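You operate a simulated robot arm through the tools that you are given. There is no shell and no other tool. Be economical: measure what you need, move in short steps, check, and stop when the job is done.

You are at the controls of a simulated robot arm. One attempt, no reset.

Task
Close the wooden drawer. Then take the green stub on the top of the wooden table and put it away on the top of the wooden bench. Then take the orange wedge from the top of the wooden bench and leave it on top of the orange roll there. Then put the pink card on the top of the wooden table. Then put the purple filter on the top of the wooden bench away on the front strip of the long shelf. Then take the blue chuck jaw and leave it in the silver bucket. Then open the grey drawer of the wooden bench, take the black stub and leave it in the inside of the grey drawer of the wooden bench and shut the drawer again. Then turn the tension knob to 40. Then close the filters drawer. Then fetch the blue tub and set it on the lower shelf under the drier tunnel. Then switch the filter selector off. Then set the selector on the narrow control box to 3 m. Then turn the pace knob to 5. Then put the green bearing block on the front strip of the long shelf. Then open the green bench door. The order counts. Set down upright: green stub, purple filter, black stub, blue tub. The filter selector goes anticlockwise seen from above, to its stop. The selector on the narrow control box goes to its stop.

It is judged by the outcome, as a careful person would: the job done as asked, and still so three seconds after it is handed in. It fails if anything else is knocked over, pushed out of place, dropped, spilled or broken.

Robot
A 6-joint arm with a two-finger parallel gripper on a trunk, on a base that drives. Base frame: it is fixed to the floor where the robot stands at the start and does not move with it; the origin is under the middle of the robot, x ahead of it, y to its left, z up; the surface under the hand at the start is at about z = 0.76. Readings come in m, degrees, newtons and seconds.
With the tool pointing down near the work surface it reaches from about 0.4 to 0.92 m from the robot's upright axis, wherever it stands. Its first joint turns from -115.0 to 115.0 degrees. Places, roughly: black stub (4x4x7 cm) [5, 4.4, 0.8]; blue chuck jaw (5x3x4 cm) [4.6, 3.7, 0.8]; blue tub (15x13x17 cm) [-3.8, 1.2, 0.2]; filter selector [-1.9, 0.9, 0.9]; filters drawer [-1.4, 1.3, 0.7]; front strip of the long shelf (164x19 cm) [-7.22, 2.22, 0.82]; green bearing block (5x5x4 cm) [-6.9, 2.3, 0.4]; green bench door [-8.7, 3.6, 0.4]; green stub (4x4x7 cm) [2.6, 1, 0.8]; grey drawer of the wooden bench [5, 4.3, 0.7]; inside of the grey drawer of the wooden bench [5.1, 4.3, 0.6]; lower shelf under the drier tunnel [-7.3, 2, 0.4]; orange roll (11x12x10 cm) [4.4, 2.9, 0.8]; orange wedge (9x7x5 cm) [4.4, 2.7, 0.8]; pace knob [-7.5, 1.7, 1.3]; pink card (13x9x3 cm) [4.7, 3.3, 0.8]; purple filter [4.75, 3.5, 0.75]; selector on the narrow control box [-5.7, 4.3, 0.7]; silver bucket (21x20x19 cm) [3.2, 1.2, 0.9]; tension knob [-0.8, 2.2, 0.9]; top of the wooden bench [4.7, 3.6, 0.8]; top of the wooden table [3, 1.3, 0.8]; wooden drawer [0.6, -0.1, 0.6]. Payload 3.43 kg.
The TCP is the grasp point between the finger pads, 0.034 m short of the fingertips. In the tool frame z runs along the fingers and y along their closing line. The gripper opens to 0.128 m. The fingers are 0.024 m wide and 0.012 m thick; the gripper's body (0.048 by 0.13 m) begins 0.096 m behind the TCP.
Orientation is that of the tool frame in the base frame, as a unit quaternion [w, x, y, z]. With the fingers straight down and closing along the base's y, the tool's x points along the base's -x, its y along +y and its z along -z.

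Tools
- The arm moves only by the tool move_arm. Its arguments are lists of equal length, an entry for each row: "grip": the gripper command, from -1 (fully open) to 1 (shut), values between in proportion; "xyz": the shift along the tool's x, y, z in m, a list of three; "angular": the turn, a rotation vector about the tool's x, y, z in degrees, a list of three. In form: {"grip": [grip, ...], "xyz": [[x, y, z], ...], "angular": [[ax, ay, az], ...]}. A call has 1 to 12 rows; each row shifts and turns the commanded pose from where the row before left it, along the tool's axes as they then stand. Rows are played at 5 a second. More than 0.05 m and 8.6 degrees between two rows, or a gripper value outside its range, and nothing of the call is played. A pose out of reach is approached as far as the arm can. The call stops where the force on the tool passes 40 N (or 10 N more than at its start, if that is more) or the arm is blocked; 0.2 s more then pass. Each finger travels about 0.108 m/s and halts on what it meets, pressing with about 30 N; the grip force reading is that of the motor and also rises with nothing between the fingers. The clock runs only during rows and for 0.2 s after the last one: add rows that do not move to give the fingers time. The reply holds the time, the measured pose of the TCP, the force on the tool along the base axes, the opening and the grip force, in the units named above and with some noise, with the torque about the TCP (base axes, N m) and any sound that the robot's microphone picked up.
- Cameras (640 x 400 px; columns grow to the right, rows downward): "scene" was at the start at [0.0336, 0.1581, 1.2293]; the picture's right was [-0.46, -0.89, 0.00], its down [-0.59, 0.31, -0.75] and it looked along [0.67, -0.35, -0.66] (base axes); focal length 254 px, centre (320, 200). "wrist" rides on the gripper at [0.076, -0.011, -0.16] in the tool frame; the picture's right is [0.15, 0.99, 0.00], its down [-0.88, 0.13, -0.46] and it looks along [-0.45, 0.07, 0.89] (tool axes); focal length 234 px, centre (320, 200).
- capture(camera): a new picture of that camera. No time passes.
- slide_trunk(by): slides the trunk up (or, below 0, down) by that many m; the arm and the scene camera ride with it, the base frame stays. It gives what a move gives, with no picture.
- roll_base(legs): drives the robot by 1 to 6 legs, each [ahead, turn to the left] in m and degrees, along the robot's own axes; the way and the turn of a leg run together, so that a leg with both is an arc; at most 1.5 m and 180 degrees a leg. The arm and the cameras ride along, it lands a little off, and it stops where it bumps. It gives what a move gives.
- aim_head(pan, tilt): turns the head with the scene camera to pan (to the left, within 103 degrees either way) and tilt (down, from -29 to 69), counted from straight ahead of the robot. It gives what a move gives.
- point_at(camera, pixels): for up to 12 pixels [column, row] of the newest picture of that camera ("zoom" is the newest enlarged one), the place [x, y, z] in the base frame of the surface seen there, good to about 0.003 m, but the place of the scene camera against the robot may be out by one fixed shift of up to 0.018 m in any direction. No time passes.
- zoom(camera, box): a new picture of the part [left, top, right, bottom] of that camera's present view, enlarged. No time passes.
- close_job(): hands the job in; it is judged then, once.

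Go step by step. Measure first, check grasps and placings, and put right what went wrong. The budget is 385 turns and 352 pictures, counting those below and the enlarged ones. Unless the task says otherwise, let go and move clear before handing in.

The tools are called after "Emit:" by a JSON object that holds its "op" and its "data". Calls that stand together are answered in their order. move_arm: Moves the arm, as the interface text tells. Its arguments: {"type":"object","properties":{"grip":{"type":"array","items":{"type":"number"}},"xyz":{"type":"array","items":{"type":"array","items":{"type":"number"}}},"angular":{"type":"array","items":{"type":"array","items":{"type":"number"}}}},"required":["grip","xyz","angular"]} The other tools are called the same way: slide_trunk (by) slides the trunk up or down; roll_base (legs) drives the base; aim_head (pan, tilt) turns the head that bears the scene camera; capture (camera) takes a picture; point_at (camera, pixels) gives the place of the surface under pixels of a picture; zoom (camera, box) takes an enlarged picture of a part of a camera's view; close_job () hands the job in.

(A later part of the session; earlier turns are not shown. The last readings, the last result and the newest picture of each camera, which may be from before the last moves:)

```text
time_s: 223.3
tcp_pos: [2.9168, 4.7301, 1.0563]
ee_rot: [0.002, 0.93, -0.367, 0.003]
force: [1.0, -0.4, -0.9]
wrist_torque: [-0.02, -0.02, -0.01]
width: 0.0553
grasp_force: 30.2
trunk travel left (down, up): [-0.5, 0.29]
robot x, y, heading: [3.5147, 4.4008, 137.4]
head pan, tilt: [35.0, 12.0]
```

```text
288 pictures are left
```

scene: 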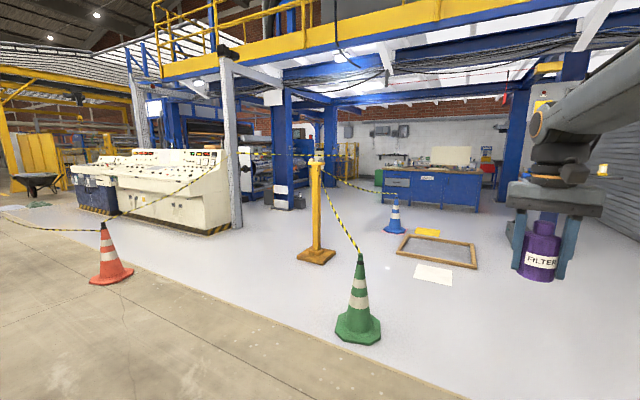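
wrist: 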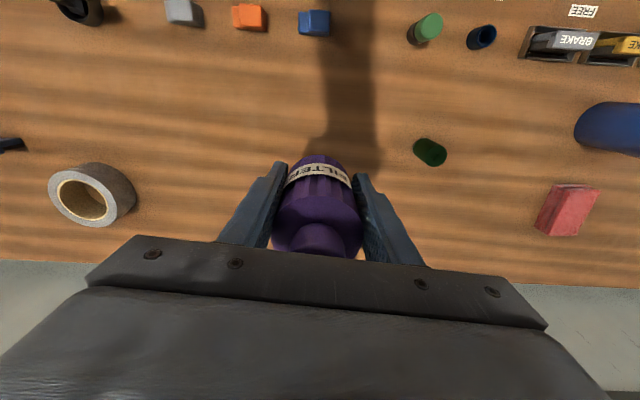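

I map the floor: cones, post, frame, console, and blue table.

Emit:
{"op": "point_at", "data": {"camera": "scene", "pixels": [[358, 342], [316, 258], [110, 285], [400, 245], [476, 265], [433, 283], [395, 232], [225, 225], [80, 205], [290, 205], [430, 205], [247, 190]]}}

Emit:
{"op": "aim_head", "data": {"pan": 35, "tilt": 0}}

Emit:
{"op": "zoom", "data": {"camera": "scene", "box": [50, 150, 350, 300]}}

Emit:
{"op": "zoom", "data": {"camera": "scene", "box": [230, 170, 530, 320]}}

```text
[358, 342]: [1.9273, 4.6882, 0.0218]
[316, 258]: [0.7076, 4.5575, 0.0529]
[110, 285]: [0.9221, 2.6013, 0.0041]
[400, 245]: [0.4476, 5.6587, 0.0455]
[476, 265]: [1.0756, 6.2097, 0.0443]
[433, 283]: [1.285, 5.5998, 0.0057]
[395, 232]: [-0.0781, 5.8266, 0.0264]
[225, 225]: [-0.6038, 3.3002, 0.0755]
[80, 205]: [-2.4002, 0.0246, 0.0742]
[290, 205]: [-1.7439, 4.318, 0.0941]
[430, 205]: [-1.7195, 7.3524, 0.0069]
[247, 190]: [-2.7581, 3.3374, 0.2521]
```

```text
time_s: 224.0
tcp_pos: [2.9149, 4.7312, 1.0588]
ee_rot: [0.002, 0.93, -0.367, 0.003]
force: [0.3, -0.9, -1.0]
wrist_torque: [-0.01, 0.03, -0.02]
width: 0.055
grasp_force: 30.1
trunk travel left (down, up): [-0.5, 0.29]
robot x, y, heading: [3.5158, 4.4017, 137.4]
head pan, tilt: [35.0, 0.0]
```

```text
2.13 times, centred on (200, 225) of scene
```

zoom: 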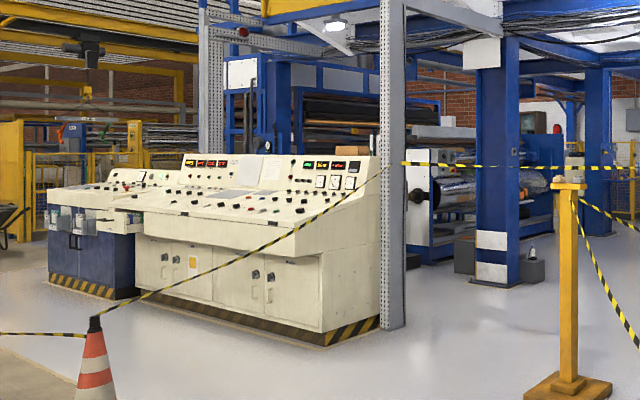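

```text
2.13 times, centred on (380, 245) of scene
```

zoom: 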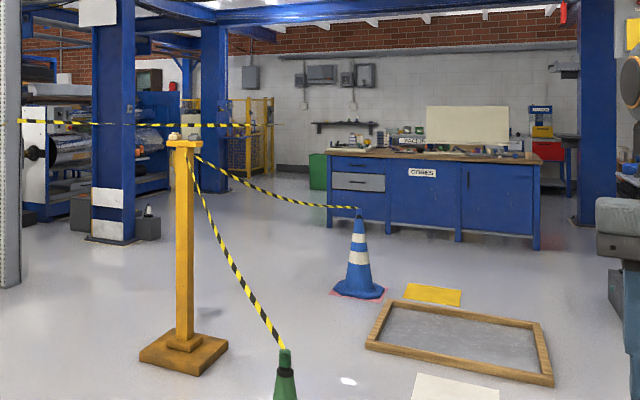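

The route right of the cones is taped and cluttered; the left way (past the console's left end) may be freer. I drive back along the aisle to the start area and look.

Emit:
{"op": "roll_base", "data": {"legs": [[0, 93.6], [1.4, 0], [1.4, 0], [1.4, 0], [1.4, 0]]}}

Emit:
{"op": "aim_head", "data": {"pan": 0, "tilt": 15}}

Emit:
{"op": "capture", "data": {"camera": "scene"}}

Emit:
{"op": "aim_head", "data": {"pan": -60, "tilt": 15}}

Emit:
{"op": "capture", "data": {"camera": "scene"}}

```text
time_s: 254.7
tcp_pos: [-0.3539, -0.5341, 1.0583]
ee_rot: [-0.001, 0.903, 0.43, 0.004]
force: [-0.2, 0.2, -0.3]
wrist_torque: [0.0, -0.01, -0.03]
width: 0.0548
grasp_force: 30.1
trunk travel left (down, up): [-0.5, 0.29]
robot x, y, heading: [-0.067, 0.084, -128.8]
head pan, tilt: [35.0, 0.0]
```

```text
time_s: 255.7
tcp_pos: [-0.3543, -0.5347, 1.0583]
ee_rot: [0.0, 0.903, 0.429, 0.003]
force: [-0.4, 0.3, -1.1]
wrist_torque: [-0.01, 0.0, 0.01]
width: 0.0548
grasp_force: 29.9
trunk travel left (down, up): [-0.5, 0.29]
robot x, y, heading: [-0.0667, 0.0851, -128.7]
head pan, tilt: [0.0, 15.0]
```

```text
285 pictures are left
```

scene: 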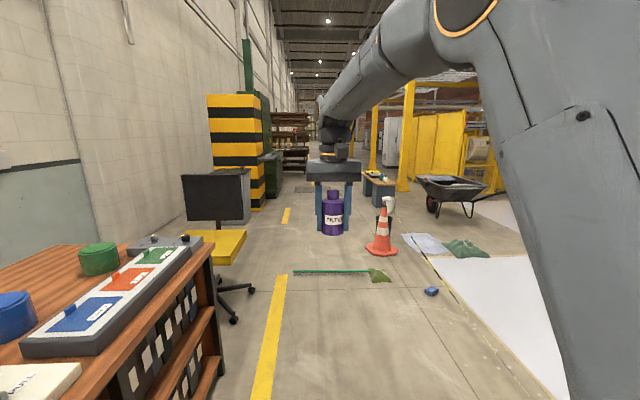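

```text
time_s: 257.0
tcp_pos: [-0.3539, -0.5354, 1.0576]
ee_rot: [-0.001, 0.903, 0.429, 0.004]
force: [-0.3, 0.8, -1.6]
wrist_torque: [0.02, -0.02, 0.03]
width: 0.0548
grasp_force: 30.6
trunk travel left (down, up): [-0.5, 0.29]
robot x, y, heading: [-0.0673, 0.0855, -128.5]
head pan, tilt: [-60.0, 15.0]
```

```text
284 pictures are left
```

scene: 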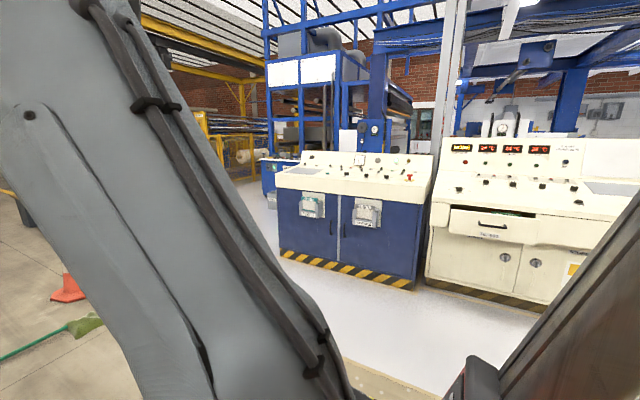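

The console's left end is a blue cabinet (left corner ≈(282,252)), with open pale floor beyond. I measure the passage and floor items.

Emit:
{"op": "point_at", "data": {"camera": "scene", "pixels": [[282, 255], [410, 287], [265, 208], [250, 185], [245, 230], [66, 292], [90, 322], [225, 165], [5, 215], [265, 190], [235, 178]]}}

Emit:
{"op": "aim_head", "data": {"pan": -95, "tilt": 10}}

Emit:
{"op": "capture", "data": {"camera": "scene"}}

```text
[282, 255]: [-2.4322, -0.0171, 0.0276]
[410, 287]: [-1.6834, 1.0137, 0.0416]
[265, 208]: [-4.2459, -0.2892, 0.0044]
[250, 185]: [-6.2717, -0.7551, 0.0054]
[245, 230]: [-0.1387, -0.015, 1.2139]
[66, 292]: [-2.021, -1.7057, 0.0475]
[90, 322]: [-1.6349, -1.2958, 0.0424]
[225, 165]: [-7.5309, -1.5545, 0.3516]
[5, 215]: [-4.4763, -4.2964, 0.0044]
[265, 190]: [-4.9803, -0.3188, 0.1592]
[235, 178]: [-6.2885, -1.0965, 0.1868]
```

```text
time_s: 258.0
tcp_pos: [-0.3541, -0.5347, 1.0585]
ee_rot: [-0.001, 0.903, 0.43, 0.004]
force: [-0.2, -0.4, -0.8]
wrist_torque: [0.02, -0.01, -0.02]
width: 0.0546
grasp_force: 29.3
trunk travel left (down, up): [-0.5, 0.29]
robot x, y, heading: [-0.0694, 0.0886, -128.4]
head pan, tilt: [-95.0, 10.0]
```

```text
283 pictures are left
```

scene: 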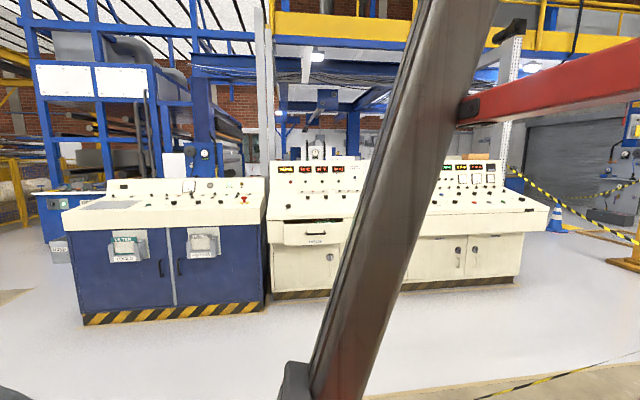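

Passage at e≈-2.1 (cabinet corner e=-1.44). I check floor clutter in that direction before driving.

Emit:
{"op": "aim_head", "data": {"pan": 10, "tilt": 22}}

Emit:
{"op": "capture", "data": {"camera": "scene"}}

Emit:
{"op": "point_at", "data": {"camera": "scene", "pixels": [[440, 245], [484, 265], [428, 220], [480, 215], [520, 225], [360, 245], [500, 180]]}}

```text
time_s: 259.8
tcp_pos: [-0.3545, -0.5345, 1.0577]
ee_rot: [-0.001, 0.904, 0.428, 0.003]
force: [0.4, 0.2, -1.3]
wrist_torque: [0.05, 0.01, -0.01]
width: 0.0551
grasp_force: 30.3
trunk travel left (down, up): [-0.5, 0.29]
robot x, y, heading: [-0.0635, 0.0836, -128.4]
head pan, tilt: [10.0, 22.0]
```

```text
282 pictures are left
```

scene: 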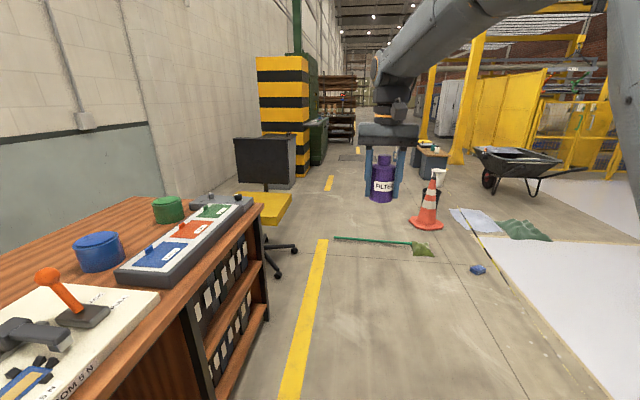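

```text
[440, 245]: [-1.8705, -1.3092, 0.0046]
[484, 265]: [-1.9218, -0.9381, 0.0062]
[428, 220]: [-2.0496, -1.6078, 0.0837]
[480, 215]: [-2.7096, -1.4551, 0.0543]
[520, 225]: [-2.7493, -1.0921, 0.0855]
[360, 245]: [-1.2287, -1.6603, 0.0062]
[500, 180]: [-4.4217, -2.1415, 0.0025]
```

Clear corridor: drive diagonally to e≈-0.75, n≈-0.98, then to e≈-1.85, n≈-1.45, then face -n.

Emit:
{"op": "roll_base", "data": {"legs": [[0, -46], [1.17, 0], [0, 25.4], [1.19, 0], [0, -67]]}}

Emit:
{"op": "aim_head", "data": {"pan": 0, "tilt": 15}}

Emit:
{"op": "capture", "data": {"camera": "scene"}}

Emit:
{"op": "aim_head", "data": {"pan": 50, "tilt": 20}}

Emit:
{"op": "capture", "data": {"camera": "scene"}}

```text
time_s: 277.8
tcp_pos: [-2.919, -0.3463, 1.0566]
ee_rot: [0.003, 0.948, -0.317, 0.004]
force: [0.3, -0.7, -0.9]
wrist_torque: [-0.03, -0.03, -0.01]
width: 0.055
grasp_force: 30.1
trunk travel left (down, up): [-0.5, 0.29]
robot x, y, heading: [-2.2878, -0.6127, 143.4]
head pan, tilt: [10.0, 22.0]
```

```text
time_s: 278.5
tcp_pos: [-2.9187, -0.3471, 1.0571]
ee_rot: [0.002, 0.949, -0.317, 0.004]
force: [0.5, -0.2, -0.9]
wrist_torque: [0.0, 0.0, -0.01]
width: 0.0546
grasp_force: 29.4
trunk travel left (down, up): [-0.5, 0.29]
robot x, y, heading: [-2.2836, -0.6076, 143.3]
head pan, tilt: [0.0, 15.0]
```

```text
281 pictures are left
```

scene: 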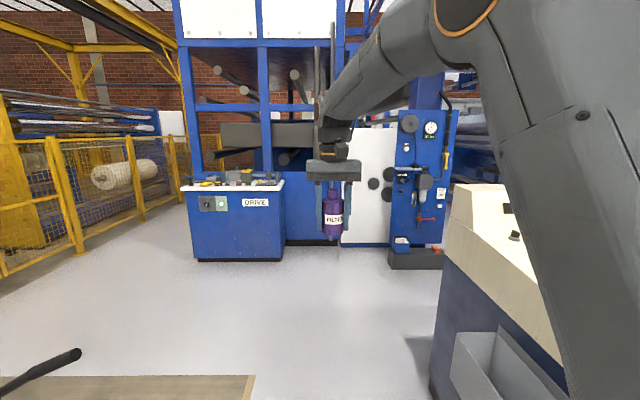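

```text
time_s: 279.7
tcp_pos: [-2.9195, -0.3459, 1.0575]
ee_rot: [0.002, 0.948, -0.317, 0.003]
force: [0.5, 0.0, -0.5]
wrist_torque: [0.01, -0.01, 0.01]
width: 0.0551
grasp_force: 30.4
trunk travel left (down, up): [-0.5, 0.29]
robot x, y, heading: [-2.2848, -0.6104, 143.4]
head pan, tilt: [50.0, 20.0]
```

```text
280 pictures are left
```

scene: 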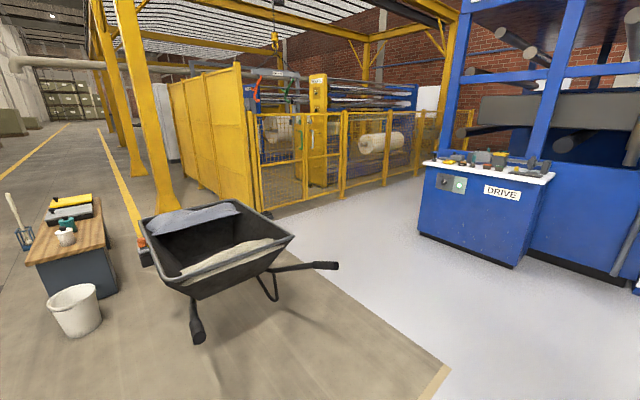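

Passage exists between the yellow fence and the DRIVE cabinet. I measure its edges, and look at the frontal view points.

Emit:
{"op": "point_at", "data": {"camera": "scene", "pixels": [[420, 232], [515, 265], [345, 190], [385, 180], [415, 175], [335, 265], [450, 370], [620, 280], [425, 165], [437, 150]]}}

Emit:
{"op": "aim_head", "data": {"pan": 25, "tilt": 8}}

Emit:
{"op": "capture", "data": {"camera": "scene"}}

```text
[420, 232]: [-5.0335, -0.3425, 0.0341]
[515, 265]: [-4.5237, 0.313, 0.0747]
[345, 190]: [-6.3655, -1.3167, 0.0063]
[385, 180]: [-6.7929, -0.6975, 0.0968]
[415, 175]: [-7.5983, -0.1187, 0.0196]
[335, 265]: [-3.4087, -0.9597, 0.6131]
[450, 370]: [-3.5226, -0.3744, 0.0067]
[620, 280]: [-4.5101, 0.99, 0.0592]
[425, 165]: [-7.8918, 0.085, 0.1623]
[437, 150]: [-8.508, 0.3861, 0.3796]
```

```text
time_s: 280.6
tcp_pos: [-2.9175, -0.347, 1.0578]
ee_rot: [0.002, 0.948, -0.317, 0.003]
force: [0.2, 1.2, -0.9]
wrist_torque: [0.0, 0.01, 0.05]
width: 0.0548
grasp_force: 29.3
trunk travel left (down, up): [-0.5, 0.29]
robot x, y, heading: [-2.2908, -0.6097, 143.6]
head pan, tilt: [25.0, 8.0]
```

```text
279 pictures are left
```

scene: 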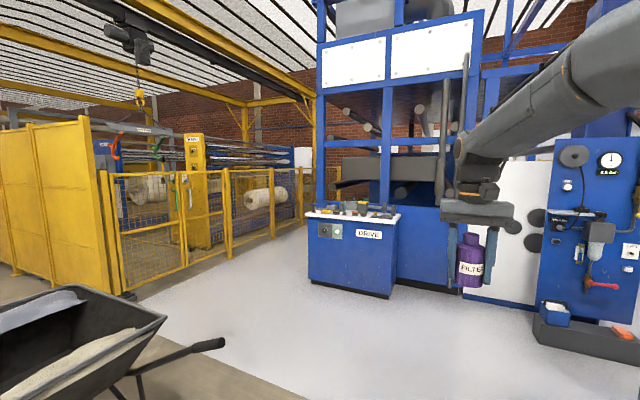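

The corridor runs along n between the fence (e≈-4.56) and the machine (e≈-3.24). I drive into it.

Emit:
{"op": "roll_base", "data": {"legs": [[1.41, 0], [0, 78.9], [1.0, 0], [1.0, 0], [0, -78.5]]}}

Emit:
{"op": "aim_head", "data": {"pan": 0, "tilt": 12}}

Emit:
{"op": "capture", "data": {"camera": "scene"}}

```text
time_s: 304.1
tcp_pos: [-5.5026, -0.9136, 1.0568]
ee_rot: [0.002, 0.951, -0.309, 0.003]
force: [-0.4, -1.0, -0.1]
wrist_torque: [0.03, 0.0, 0.0]
width: 0.0549
grasp_force: 30.3
trunk travel left (down, up): [-0.5, 0.29]
robot x, y, heading: [-4.8652, -1.1677, 144.6]
head pan, tilt: [25.0, 8.0]
```

```text
time_s: 304.9
tcp_pos: [-5.5028, -0.9139, 1.0582]
ee_rot: [0.002, 0.951, -0.309, 0.003]
force: [0.2, 0.4, -0.3]
wrist_torque: [-0.01, -0.01, 0.02]
width: 0.0548
grasp_force: 30.3
trunk travel left (down, up): [-0.5, 0.29]
robot x, y, heading: [-4.867, -1.1609, 144.5]
head pan, tilt: [0.0, 12.0]
```

```text
278 pictures are left
```

scene: 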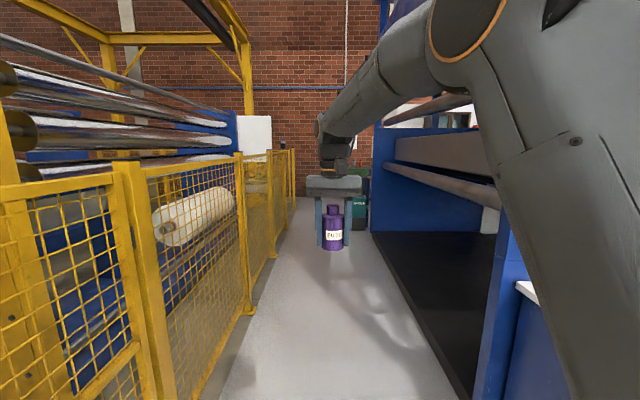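

The corridor is clear ahead (fence left, machine right). Drive further and look.

Emit:
{"op": "roll_base", "data": {"legs": [[1.3, -0.5], [1.3, 0]]}}

Emit:
{"op": "aim_head", "data": {"pan": -30, "tilt": 12}}

Emit:
{"op": "capture", "data": {"camera": "scene"}}

Emit:
{"op": "aim_head", "data": {"pan": 0, "tilt": 12}}

Emit:
{"op": "capture", "data": {"camera": "scene"}}

```text
time_s: 317.7
tcp_pos: [-7.6551, 0.5576, 1.0582]
ee_rot: [0.002, 0.956, -0.293, 0.004]
force: [-0.4, 0.4, -1.2]
wrist_torque: [-0.01, 0.0, -0.01]
width: 0.0545
grasp_force: 30.2
trunk travel left (down, up): [-0.5, 0.29]
robot x, y, heading: [-7.011, 0.3286, 146.1]
head pan, tilt: [0.0, 12.0]
```

```text
time_s: 318.6
tcp_pos: [-7.6567, 0.5591, 1.0572]
ee_rot: [0.002, 0.956, -0.293, 0.004]
force: [0.3, 0.3, -0.3]
wrist_torque: [0.03, -0.03, -0.01]
width: 0.0545
grasp_force: 29.7
trunk travel left (down, up): [-0.5, 0.29]
robot x, y, heading: [-7.0097, 0.3264, 146.2]
head pan, tilt: [-30.0, 12.0]
```

```text
277 pictures are left
```

scene: 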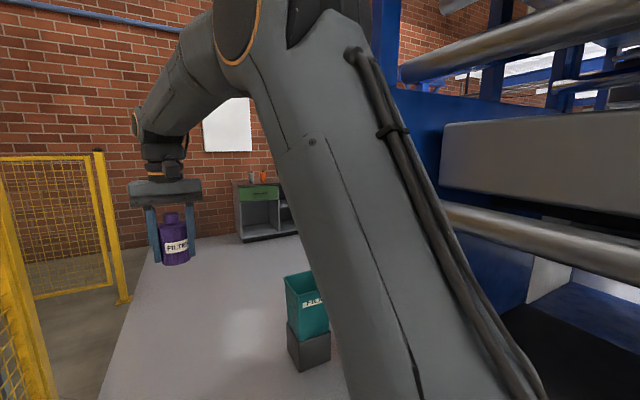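

```text
time_s: 319.6
tcp_pos: [-7.6544, 0.5567, 1.0569]
ee_rot: [0.001, 0.956, -0.294, 0.002]
force: [0.0, 0.0, -0.2]
wrist_torque: [-0.03, 0.01, -0.02]
width: 0.0547
grasp_force: 29.8
trunk travel left (down, up): [-0.5, 0.29]
robot x, y, heading: [-7.0121, 0.3245, 146.2]
head pan, tilt: [0.0, 12.0]
```

```text
276 pictures are left
```

scene: 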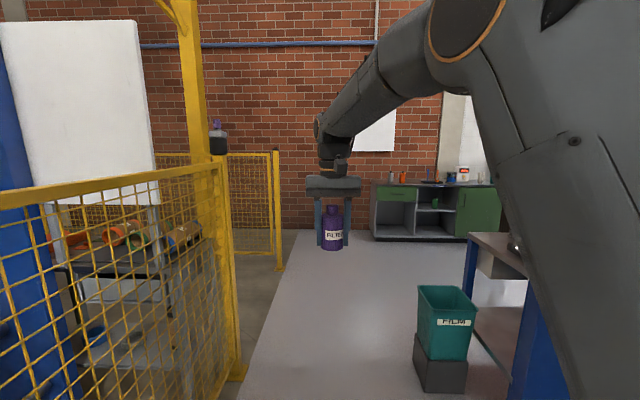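

The green bench is ahead at the wall; a shelf unit appears right at (500,260). I measure these.

Emit:
{"op": "point_at", "data": {"camera": "scene", "pixels": [[490, 240], [480, 262], [500, 310], [440, 385], [465, 290], [420, 290], [375, 240], [270, 270], [498, 195], [460, 235], [515, 248], [240, 370]]}}

Emit:
{"op": "roll_base", "data": {"legs": [[0.5, -2]]}}

Emit:
{"op": "aim_head", "data": {"pan": -80, "tilt": 15}}

Emit:
{"op": "capture", "data": {"camera": "scene"}}

```text
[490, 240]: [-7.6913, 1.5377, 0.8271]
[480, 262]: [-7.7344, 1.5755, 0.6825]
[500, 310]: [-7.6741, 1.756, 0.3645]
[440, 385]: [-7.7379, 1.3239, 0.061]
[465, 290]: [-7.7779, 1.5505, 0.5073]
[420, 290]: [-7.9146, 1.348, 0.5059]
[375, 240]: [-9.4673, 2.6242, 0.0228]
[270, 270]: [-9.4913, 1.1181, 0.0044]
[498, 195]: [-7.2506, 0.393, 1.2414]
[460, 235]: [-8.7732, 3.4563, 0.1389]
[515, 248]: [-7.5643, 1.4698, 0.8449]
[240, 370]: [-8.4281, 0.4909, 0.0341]
```

```text
time_s: 322.5
tcp_pos: [-8.0529, 0.855, 1.0576]
ee_rot: [0.002, 0.951, -0.309, 0.003]
force: [-0.5, 0.2, -0.6]
wrist_torque: [-0.03, -0.03, -0.03]
width: 0.0547
grasp_force: 29.9
trunk travel left (down, up): [-0.5, 0.29]
robot x, y, heading: [-7.4163, 0.6057, 144.4]
head pan, tilt: [0.0, 12.0]
```

```text
time_s: 324.0
tcp_pos: [-8.053, 0.8559, 1.0588]
ee_rot: [0.002, 0.951, -0.309, 0.004]
force: [-0.3, 0.0, -1.0]
wrist_torque: [0.0, 0.0, -0.01]
width: 0.0546
grasp_force: 30.4
trunk travel left (down, up): [-0.5, 0.29]
robot x, y, heading: [-7.416, 0.605, 144.8]
head pan, tilt: [-80.0, 15.0]
```

```text
275 pictures are left
```

scene: 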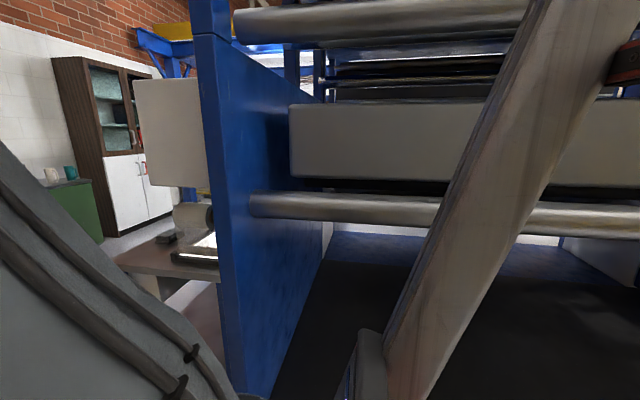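

The long shelf's front faces the aisle between it (n≈-7.2) and the green bench (n≈-9.15). I go around the FILM bin into that aisle.

Emit:
{"op": "roll_base", "data": {"legs": [[0, 11.5], [0.87, 0], [0, -12], [0.9, 0], [0, -90]]}}

Emit:
{"op": "aim_head", "data": {"pan": 0, "tilt": 20}}

Emit:
{"op": "capture", "data": {"camera": "scene"}}

```text
time_s: 338.2
tcp_pos: [-8.6866, 2.1261, 1.0581]
ee_rot: [-0.004, -0.457, 0.889, -0.002]
force: [-0.3, 0.1, -0.8]
wrist_torque: [0.0, -0.01, -0.04]
width: 0.0549
grasp_force: 30.1
trunk travel left (down, up): [-0.5, 0.29]
robot x, y, heading: [-8.9337, 1.4871, 55.0]
head pan, tilt: [-80.0, 15.0]
```

```text
time_s: 339.7
tcp_pos: [-8.686, 2.126, 1.0586]
ee_rot: [-0.003, -0.456, 0.89, -0.002]
force: [0.3, 0.1, -0.6]
wrist_torque: [0.0, -0.03, -0.06]
width: 0.0547
grasp_force: 30.3
trunk travel left (down, up): [-0.5, 0.29]
robot x, y, heading: [-8.9372, 1.4899, 54.9]
head pan, tilt: [0.0, 20.0]
```

```text
274 pictures are left
```

scene: 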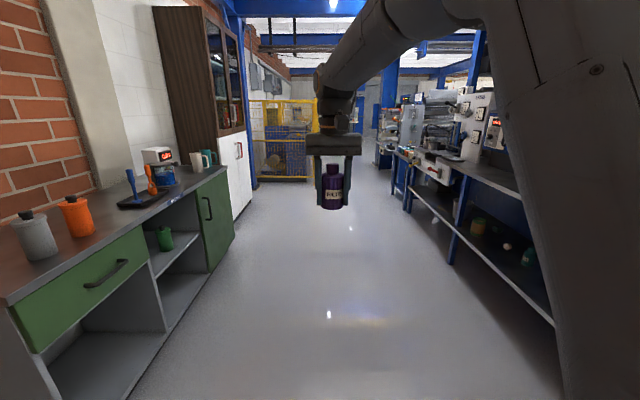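

Clear aisle; the long shelf is on the right. Drive 1.5 m along it and turn to face it.

Emit:
{"op": "roll_base", "data": {"legs": [[1.45, 0], [0, -91]]}}

Emit:
{"op": "aim_head", "data": {"pan": 0, "tilt": 20}}

Emit:
{"op": "capture", "data": {"camera": "scene"}}

Emit:
{"op": "capture", "data": {"camera": "wrist"}}

```text
time_s: 350.8
tcp_pos: [-7.5015, 2.3971, 1.0591]
ee_rot: [-0.003, 0.319, 0.948, 0.001]
force: [-0.4, 0.6, -1.6]
wrist_torque: [0.05, 0.0, 0.0]
width: 0.0546
grasp_force: 30.0
trunk travel left (down, up): [-0.5, 0.29]
robot x, y, heading: [-8.1369, 2.6635, -36.5]
head pan, tilt: [0.0, 20.0]
```

```text
time_s: 351.4
tcp_pos: [-7.5016, 2.3969, 1.0561]
ee_rot: [-0.003, 0.32, 0.947, 0.001]
force: [-0.2, 0.2, -1.9]
wrist_torque: [0.01, -0.02, -0.02]
width: 0.0548
grasp_force: 29.6
trunk travel left (down, up): [-0.5, 0.29]
robot x, y, heading: [-8.1325, 2.6657, -36.9]
head pan, tilt: [0.0, 20.0]
```

```text
273 pictures are left
```

scene: 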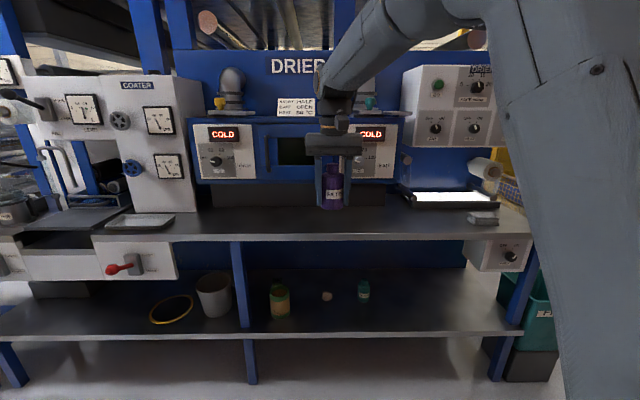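

```text
272 pictures are left
```

wrist: 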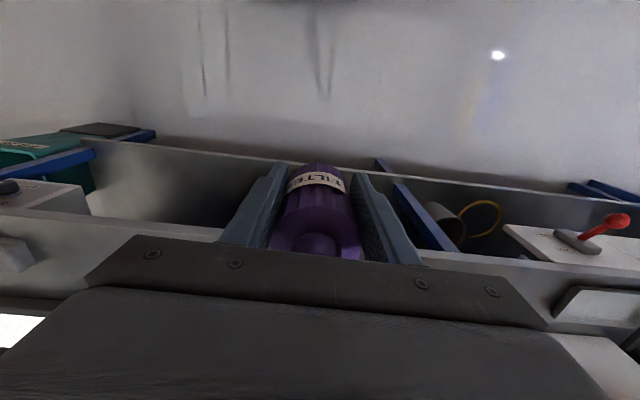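

The long shelf's front strip spans across at rows 215–240. I measure its edges and free area.

Emit:
{"op": "point_at", "data": {"camera": "scene", "pixels": [[330, 238], [330, 225], [330, 210], [330, 195], [250, 235], [250, 212], [420, 235], [420, 212], [150, 235], [160, 215], [480, 220], [525, 235]]}}

Emit:
{"op": "zoom", "data": {"camera": "scene", "box": [120, 160, 540, 360]}}

```text
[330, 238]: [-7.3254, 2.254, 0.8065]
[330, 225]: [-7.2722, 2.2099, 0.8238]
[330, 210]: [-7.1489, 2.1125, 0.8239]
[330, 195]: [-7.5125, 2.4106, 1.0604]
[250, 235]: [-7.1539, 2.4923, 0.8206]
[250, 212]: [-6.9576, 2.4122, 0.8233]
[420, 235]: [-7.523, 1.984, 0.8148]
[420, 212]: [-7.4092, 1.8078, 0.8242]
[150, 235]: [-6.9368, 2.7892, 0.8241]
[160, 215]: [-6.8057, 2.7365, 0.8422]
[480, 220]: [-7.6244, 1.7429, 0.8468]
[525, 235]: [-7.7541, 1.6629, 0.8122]
```

```text
1.52 times, centred on (330, 260) of scene
```

zoom: 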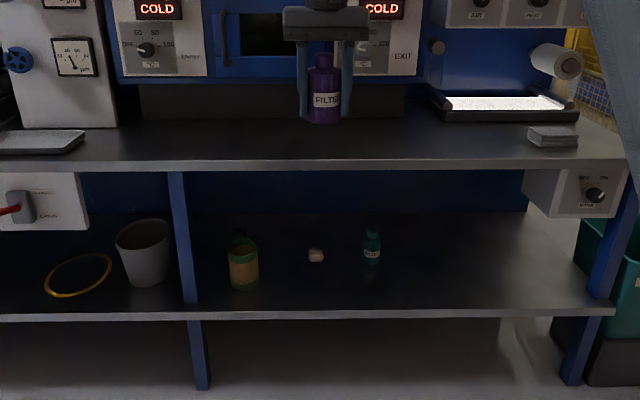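

Strip top z=0.824, n from -7.25 to -7.05. I drive 0.3 m closer and position over the strip centre.

Emit:
{"op": "roll_base", "data": {"legs": [[0.3, 0]]}}

Emit:
{"op": "capture", "data": {"camera": "wrist"}}

```text
time_s: 353.4
tcp_pos: [-7.2637, 2.2191, 1.0574]
ee_rot: [-0.003, 0.319, 0.948, 0.002]
force: [0.1, 0.2, -0.5]
wrist_torque: [0.01, 0.01, 0.01]
width: 0.0547
grasp_force: 30.5
trunk travel left (down, up): [-0.5, 0.29]
robot x, y, heading: [-7.8941, 2.4852, -36.7]
head pan, tilt: [0.0, 20.0]
```

```text
270 pictures are left
```

wrist: 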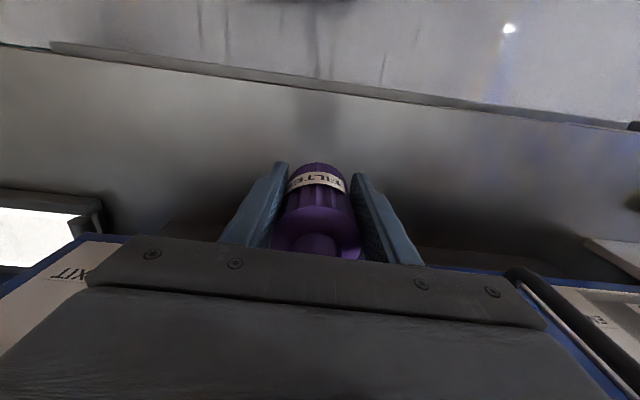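

Emit:
{"op": "move_arm", "data": {"grip": [1, 1, 1, 1, 1, 1], "xyz": [[-0.032, 0, 0], [0, 0, 0.045], [0, 0, 0.045], [0, 0, 0.045], [0, 0, 0.042], [0, 0, 0]], "angular": [[0, 0, 0], [0, 0, 0], [0, 0, 0], [0, 0, 0], [0, 0, 0], [0, 0, 0]]}}

Emit:
{"op": "zoom", "data": {"camera": "scene", "box": [220, 100, 440, 260]}}

```text
time_s: 354.8
tcp_pos: [-7.2371, 2.1999, 0.8809]
ee_rot: [-0.003, 0.318, 0.948, 0.003]
force: [0.0, -0.3, -0.7]
wrist_torque: [0.02, 0.0, -0.03]
width: 0.0546
grasp_force: 30.1
trunk travel left (down, up): [-0.5, 0.29]
robot x, y, heading: [-7.8972, 2.4877, -36.7]
head pan, tilt: [0.0, 20.0]
```

```text
2.50 times, centred on (330, 180) of scene
```

zoom: 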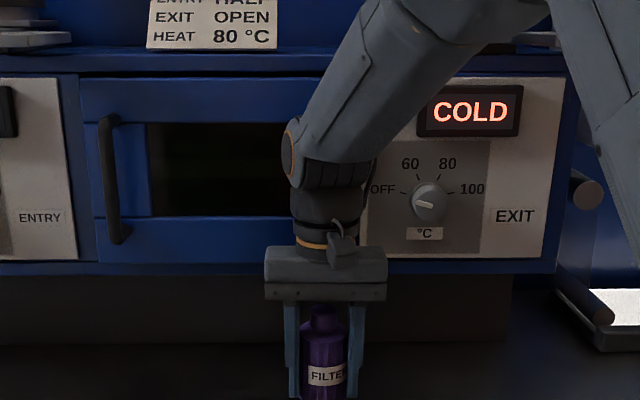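

Near the shelf surface. Lower in small steps to contact.

Emit:
{"op": "move_arm", "data": {"grip": [1, 1, 1, 1], "xyz": [[0, 0, 0.003], [0, 0, 0.003], [0, 0, 0.002], [0, 0, 0]], "angular": [[0, 0, 0], [0, 0, 0], [0, 0, 0], [0, 0, 0]]}}

```text
time_s: 355.8
tcp_pos: [-7.238, 2.2005, 0.8716]
ee_rot: [-0.003, 0.318, 0.948, 0.001]
force: [-0.2, 0.1, -0.2]
wrist_torque: [-0.02, 0.03, -0.04]
width: 0.0546
grasp_force: 29.4
trunk travel left (down, up): [-0.5, 0.29]
robot x, y, heading: [-7.8921, 2.4849, -37.0]
head pan, tilt: [0.0, 20.0]
```

Emit:
{"op": "move_arm", "data": {"grip": [1, 1, 1], "xyz": [[0, 0, 0.003], [0, 0, 0], [0, 0, 0]], "angular": [[0, 0, 0], [0, 0, 0], [0, 0, 0]]}}

```text
time_s: 356.6
tcp_pos: [-7.239, 2.2008, 0.8689]
ee_rot: [-0.002, 0.319, 0.948, 0.003]
force: [0.3, -0.1, -1.2]
wrist_torque: [0.02, -0.01, 0.01]
width: 0.0546
grasp_force: 30.3
trunk travel left (down, up): [-0.5, 0.29]
robot x, y, heading: [-7.8877, 2.4838, -37.0]
head pan, tilt: [0.0, 20.0]
```

Emit:
{"op": "move_arm", "data": {"grip": [1, 1, 1, 1], "xyz": [[0, 0, 0.002], [0, 0, 0.0015], [0, 0, 0], [0, 0, 0]], "angular": [[0, 0, 0], [0, 0, 0], [0, 0, 0], [0, 0, 0]]}}

```text
time_s: 357.6
tcp_pos: [-7.2377, 2.2007, 0.8689]
ee_rot: [-0.002, 0.319, 0.948, 0.002]
force: [0.0, -0.2, 20.1]
wrist_torque: [-0.01, 0.16, 0.01]
width: 0.0549
grasp_force: 30.4
trunk travel left (down, up): [-0.5, 0.29]
robot x, y, heading: [-7.8922, 2.4832, -36.8]
head pan, tilt: [0.0, 20.0]
```

Contact (20 N). Ease 2 mm, release and rise; check.

Emit:
{"op": "move_arm", "data": {"grip": [1, 0.3, 0, -0.2, -0.2, -0.2, -0.2, -0.2], "xyz": [[0, 0, -0.0025], [0, 0, 0], [0, 0, 0], [0, 0, 0], [0, 0, -0.05], [0, 0, -0.05], [0, 0, -0.05], [0, 0, -0.04]], "angular": [[0, 0, 0], [0, 0, 0], [0, 0, 0], [0, 0, 0], [0, 0, 0], [0, 0, 0], [0, 0, 0], [0, 0, 0]]}}

Emit:
{"op": "aim_head", "data": {"pan": 0, "tilt": 35}}

Emit:
{"op": "capture", "data": {"camera": "scene"}}

Emit:
{"op": "capture", "data": {"camera": "wrist"}}

```text
time_s: 359.4
tcp_pos: [-7.2377, 2.1997, 1.0583]
ee_rot: [-0.004, 0.319, 0.948, 0.002]
force: [0.9, 0.3, 0.6]
wrist_torque: [0.03, 0.05, 0.0]
width: 0.0771
grasp_force: 0.1
trunk travel left (down, up): [-0.5, 0.29]
robot x, y, heading: [-7.8947, 2.485, -36.8]
head pan, tilt: [0.0, 20.0]
```

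```text
time_s: 360.2
tcp_pos: [-7.237, 2.1992, 1.0575]
ee_rot: [-0.003, 0.319, 0.948, 0.002]
force: [-0.5, 0.6, 0.4]
wrist_torque: [-0.01, 0.02, 0.01]
width: 0.0768
grasp_force: 0.1
trunk travel left (down, up): [-0.5, 0.29]
robot x, y, heading: [-7.8978, 2.4857, -36.9]
head pan, tilt: [0.0, 35.0]
```

```text
268 pictures are left
```

scene: 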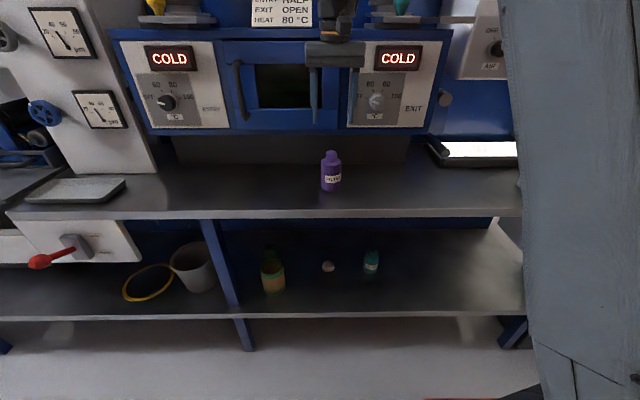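

```text
267 pictures are left
```

wrist: 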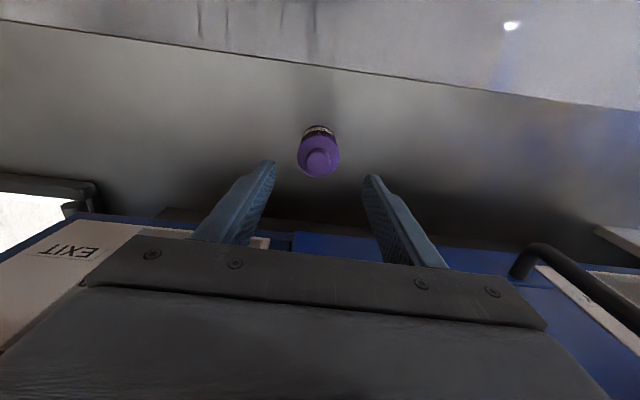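

The filter stands on the front strip. Now back to the bench for the chuck jaw, retracing the corridor.

Emit:
{"op": "roll_base", "data": {"legs": [[-0.3, 0], [0, 91], [-1.43, 0], [0, -90.3]]}}

Emit:
{"op": "roll_base", "data": {"legs": [[1.0, 0]]}}

```text
time_s: 376.6
tcp_pos: [-8.2501, 1.2371, 1.057]
ee_rot: [-0.003, 0.287, 0.958, 0.002]
force: [0.0, -0.4, -0.3]
wrist_torque: [-0.02, -0.02, 0.02]
width: 0.0768
grasp_force: 0.0
trunk travel left (down, up): [-0.5, 0.29]
robot x, y, heading: [-8.926, 1.4792, -33.0]
head pan, tilt: [0.0, 35.0]
```

```text
time_s: 381.8
tcp_pos: [-7.4235, 0.6636, 1.0574]
ee_rot: [-0.002, 0.301, 0.954, 0.002]
force: [-0.3, 0.0, 0.2]
wrist_torque: [0.0, -0.02, 0.01]
width: 0.0769
grasp_force: 0.2
trunk travel left (down, up): [-0.5, 0.29]
robot x, y, heading: [-8.0905, 0.9227, -34.4]
head pan, tilt: [0.0, 35.0]
```

Emit:
{"op": "roll_base", "data": {"legs": [[0, 11.2], [0.81, 0], [0, -12.8], [1.5, 0], [1.5, 0], [0, 80]]}}

```text
time_s: 405.2
tcp_pos: [-4.5118, -0.5393, 1.0571]
ee_rot: [-0.004, -0.368, 0.93, -0.001]
force: [-0.2, 1.3, 0.1]
wrist_torque: [0.01, 0.02, 0.0]
width: 0.0768
grasp_force: 0.2
trunk travel left (down, up): [-0.5, 0.29]
robot x, y, heading: [-4.905, -1.1389, 44.0]
head pan, tilt: [0.0, 35.0]
```

Emit:
{"op": "roll_base", "data": {"legs": [[0, -1.7], [0.983, 0], [0.983, 0], [0, -78.3], [1.42, 0]]}}

```text
time_s: 416.8
tcp_pos: [-2.8256, 0.545, 1.0575]
ee_rot: [-0.008, -0.152, 0.988, 0.009]
force: [-8.8, 21.1, 0.9]
wrist_torque: [-0.08, -0.03, 0.12]
width: 0.0641
grasp_force: 0.0
trunk travel left (down, up): [-0.5, 0.29]
robot x, y, heading: [-3.4305, 0.1675, 18.2]
head pan, tilt: [0.0, 35.0]
stopped in leg 4: the force on the tool passed its limit at 63 N (the readings are from after the stop); the commanded pose is now the measured one
```

The hand touched something while turning, near (-2.83,0.55). I look before moving.

Emit:
{"op": "capture", "data": {"camera": "wrist"}}

Emit:
{"op": "capture", "data": {"camera": "scene"}}

```text
266 pictures are left
```

wrist: 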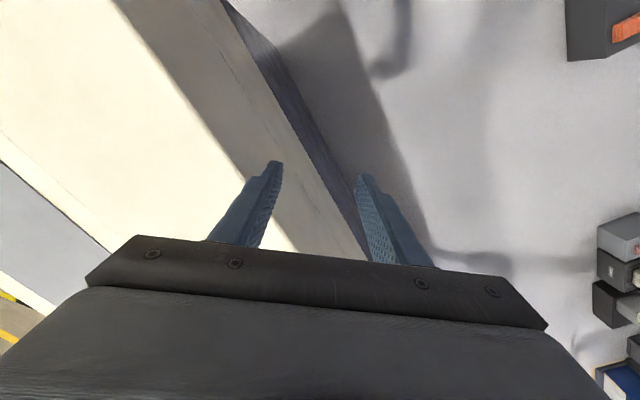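

```text
265 pictures are left
```

scene: 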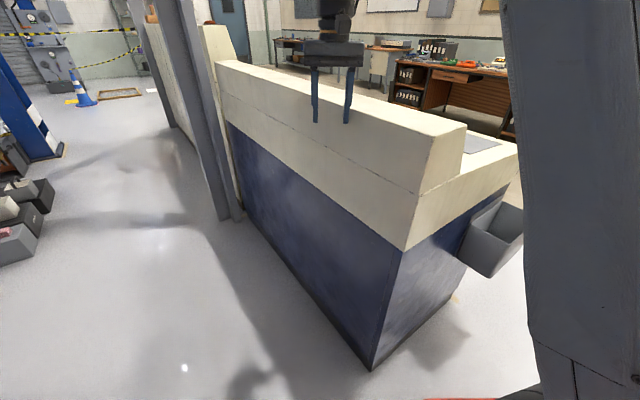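

The finger merely touched the console's rigid top ridge. I turn back a little, raise the trunk for clearance, then continue.

Emit:
{"op": "roll_base", "data": {"legs": [[0, 8]]}}

Emit:
{"op": "slide_trunk", "data": {"by": 0.28}}

Emit:
{"op": "capture", "data": {"camera": "scene"}}

```text
time_s: 417.8
tcp_pos: [-2.8809, 0.6226, 1.0582]
ee_rot: [-0.01, -0.22, 0.975, 0.006]
force: [0.2, -0.4, -0.2]
wrist_torque: [-0.02, -0.01, -0.01]
width: 0.0766
grasp_force: 0.1
trunk travel left (down, up): [-0.5, 0.29]
robot x, y, heading: [-3.4335, 0.1705, 26.0]
head pan, tilt: [0.0, 35.0]
```

```text
time_s: 420.7
tcp_pos: [-2.8815, 0.6234, 1.3384]
ee_rot: [-0.009, -0.22, 0.975, 0.006]
force: [-0.1, -0.1, -0.6]
wrist_torque: [-0.02, -0.01, 0.03]
width: 0.0766
grasp_force: 0.1
trunk travel left (down, up): [-0.78, 0.01]
robot x, y, heading: [-3.4289, 0.1683, 26.1]
head pan, tilt: [0.0, 35.0]
```

```text
264 pictures are left
```

scene: 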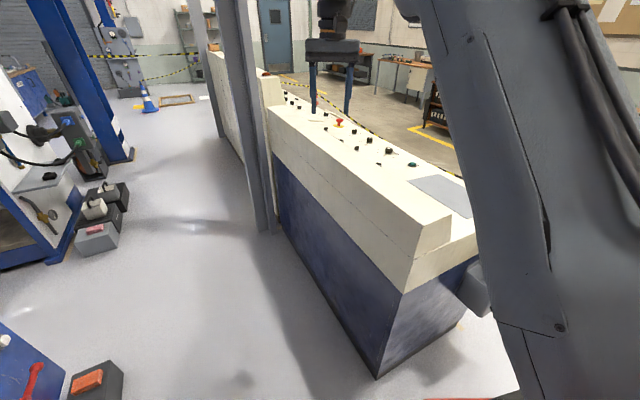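

Emit:
{"op": "roll_base", "data": {"legs": [[0, -65], [1.4, 0], [0, 68], [1.2, 0], [0, -21], [1.2, 0]]}}

```text
time_s: 446.2
tcp_pos: [0.5711, 0.402, 1.338]
ee_rot: [-0.008, -0.088, 0.996, 0.007]
force: [0.5, 0.1, 0.8]
wrist_torque: [0.01, 0.0, 0.03]
width: 0.0767
grasp_force: 0.0
trunk travel left (down, up): [-0.78, 0.01]
robot x, y, heading: [-0.0764, 0.1069, 10.4]
head pan, tilt: [0.0, 35.0]
```

Back in the aisle. Drive up to the bench again.

Emit:
{"op": "roll_base", "data": {"legs": [[0, 39.7], [1.39, 0], [1.39, 0], [1.39, 0], [1.39, 0], [0, -86]]}}

Emit:
{"op": "roll_base", "data": {"legs": [[0.55, 0]]}}

Emit:
{"op": "slide_trunk", "data": {"by": -0.28}}

Emit:
{"op": "aim_head", "data": {"pan": 0, "tilt": 40}}

Emit:
{"op": "capture", "data": {"camera": "wrist"}}

Emit:
{"op": "capture", "data": {"camera": "scene"}}

```text
time_s: 478.2
tcp_pos: [3.9527, 4.1985, 1.3378]
ee_rot: [-0.005, 0.321, 0.947, 0.01]
force: [0.7, 0.6, 0.0]
wrist_torque: [0.02, 0.04, -0.03]
width: 0.0769
grasp_force: 0.0
trunk travel left (down, up): [-0.78, 0.01]
robot x, y, heading: [3.2958, 4.4783, -36.7]
head pan, tilt: [0.0, 35.0]
```

```text
time_s: 481.4
tcp_pos: [4.3945, 3.8636, 1.3384]
ee_rot: [-0.005, 0.322, 0.947, 0.01]
force: [-0.8, -1.0, -0.3]
wrist_torque: [-0.01, 0.03, 0.01]
width: 0.0771
grasp_force: 0.2
trunk travel left (down, up): [-0.78, 0.01]
robot x, y, heading: [3.741, 4.1462, -37.2]
head pan, tilt: [0.0, 35.0]
```

```text
time_s: 484.2
tcp_pos: [4.3955, 3.8641, 1.0568]
ee_rot: [-0.005, 0.322, 0.947, 0.009]
force: [-0.2, 0.0, -0.6]
wrist_torque: [-0.02, -0.01, 0.01]
width: 0.0769
grasp_force: 0.1
trunk travel left (down, up): [-0.5, 0.29]
robot x, y, heading: [3.7419, 4.146, -37.0]
head pan, tilt: [0.0, 35.0]
```

```text
time_s: 484.9
tcp_pos: [4.3946, 3.8626, 1.0579]
ee_rot: [-0.005, 0.322, 0.947, 0.01]
force: [0.6, -0.4, 0.7]
wrist_torque: [-0.01, 0.01, 0.01]
width: 0.077
grasp_force: 0.0
trunk travel left (down, up): [-0.5, 0.29]
robot x, y, heading: [3.7373, 4.1461, -36.9]
head pan, tilt: [0.0, 40.0]
```

```text
263 pictures are left
```

wrist: 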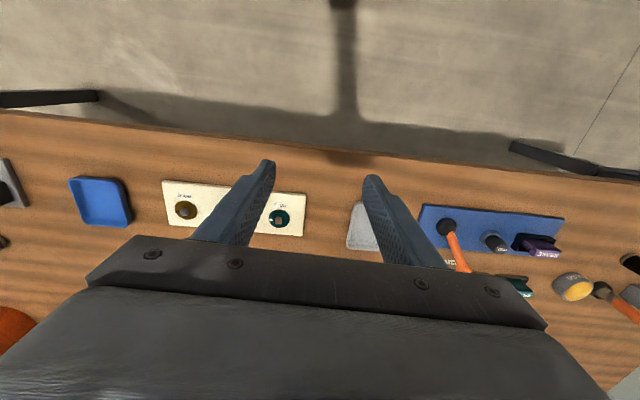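

```text
262 pictures are left
```

scene: 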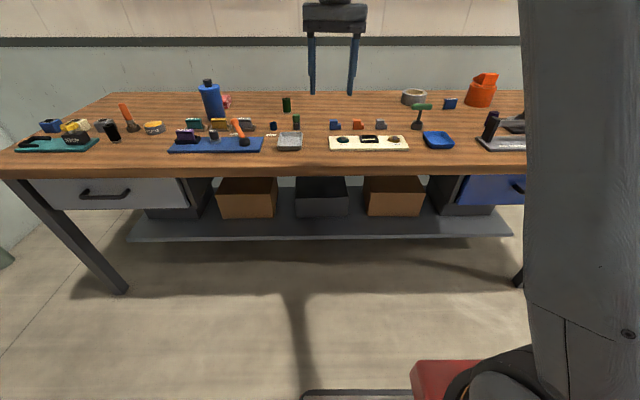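

Drive 0.25 m closer; then measure the blue jaw.

Emit:
{"op": "roll_base", "data": {"legs": [[0.25, 0]]}}

Emit:
{"op": "capture", "data": {"camera": "wrist"}}

Emit:
{"op": "capture", "data": {"camera": "scene"}}

```text
time_s: 486.7
tcp_pos: [4.5983, 3.7102, 1.0573]
ee_rot: [-0.005, 0.322, 0.947, 0.009]
force: [0.2, -0.7, -0.4]
wrist_torque: [0.0, 0.02, 0.0]
width: 0.0772
grasp_force: 0.0
trunk travel left (down, up): [-0.5, 0.29]
robot x, y, heading: [3.9443, 3.9902, -37.3]
head pan, tilt: [0.0, 40.0]
```

```text
261 pictures are left
```

wrist: 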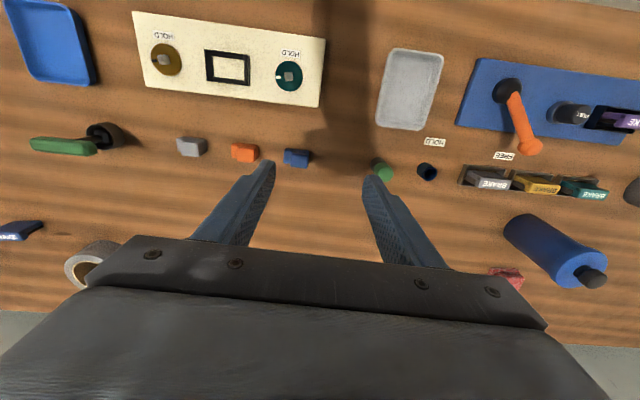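

```text
260 pictures are left
```

scene: 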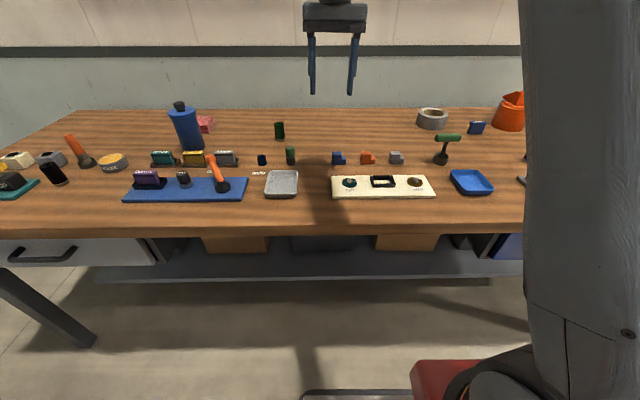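

The jaw is at wrist (297,157). I measure it closely.

Emit:
{"op": "zoom", "data": {"camera": "wrist", "box": [260, 130, 340, 180]}}

Emit:
{"op": "point_at", "data": {"camera": "zoom", "pixels": [[200, 170], [200, 240], [300, 190], [390, 190], [390, 270], [250, 250], [330, 270], [290, 170]]}}

Emit:
{"op": "zoom", "data": {"camera": "scene", "box": [320, 140, 360, 172]}}

```text
8.00 times, centred on (300, 155) of wrist
```

zoom: 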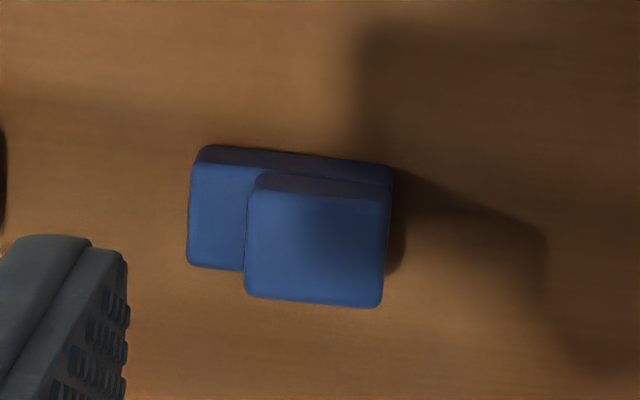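

```text
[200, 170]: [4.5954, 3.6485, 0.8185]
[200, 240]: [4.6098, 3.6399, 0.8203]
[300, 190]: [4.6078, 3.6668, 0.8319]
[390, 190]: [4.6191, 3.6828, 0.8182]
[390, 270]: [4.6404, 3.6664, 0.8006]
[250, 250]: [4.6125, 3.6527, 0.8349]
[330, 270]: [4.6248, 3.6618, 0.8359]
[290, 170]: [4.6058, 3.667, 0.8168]
```

```text
12.50 times, centred on (340, 156) of scene
```

zoom: 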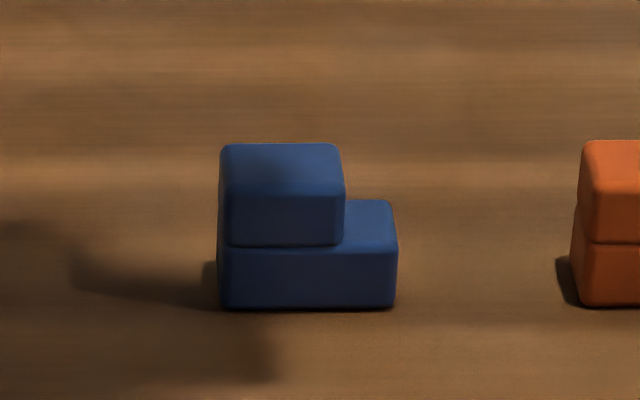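

The jaw (5 cm along e, 3 cm along n) centres at ≈(4.619,3.662). I turn the hand 89° to grip across n, above it.

Emit:
{"op": "move_arm", "data": {"grip": [0, 0, 0, 0, 0, 0, 0, 0, 0, 0, 0, 0], "xyz": [[-0.0456, -0.0159, 0], [0, -0.01, 0.0], [0, 0, 0.02], [0, 0, 0.02], [0, 0, 0.02], [0, 0, 0], [0, 0, 0], [0, 0, 0], [0, 0, 0], [0, 0, 0], [0, 0, 0], [0, 0, 0]], "angular": [[0, 0, 0], [0, 0, 8.1], [0, 0, 8.1], [0, 0, 8.1], [0, 0, 8.1], [0, 0, 8.1], [0, 0, 8.1], [0, 0, 8.1], [0, 0, 8.1], [0, 0, 8.1], [0, 0, 8.1], [0, 0, 8.1]]}}

Emit:
{"op": "capture", "data": {"camera": "wrist"}}

```text
time_s: 489.3
tcp_pos: [4.6189, 3.6615, 0.9962]
ee_rot: [-0.01, 0.894, 0.447, 0.003]
force: [0.0, -0.2, -0.8]
wrist_torque: [-0.01, 0.0, -0.01]
width: 0.0641
grasp_force: 0.1
trunk travel left (down, up): [-0.5, 0.29]
robot x, y, heading: [3.9447, 3.9914, -37.0]
head pan, tilt: [0.0, 40.0]
```

```text
257 pictures are left
```

wrist: 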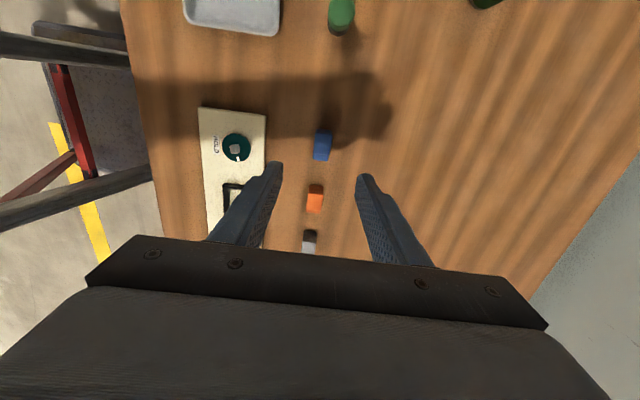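

Blue jaw at (322,147) is straight beneath (as with the wedge earlier). Verify by points.

Emit:
{"op": "point_at", "data": {"camera": "wrist", "pixels": [[322, 134], [316, 148], [330, 148], [322, 156], [323, 146], [265, 150]]}}

```text
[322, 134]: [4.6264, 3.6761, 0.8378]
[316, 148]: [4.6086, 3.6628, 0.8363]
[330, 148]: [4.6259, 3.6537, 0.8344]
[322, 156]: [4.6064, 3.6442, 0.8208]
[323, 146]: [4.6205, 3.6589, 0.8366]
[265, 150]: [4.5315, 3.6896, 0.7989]
```

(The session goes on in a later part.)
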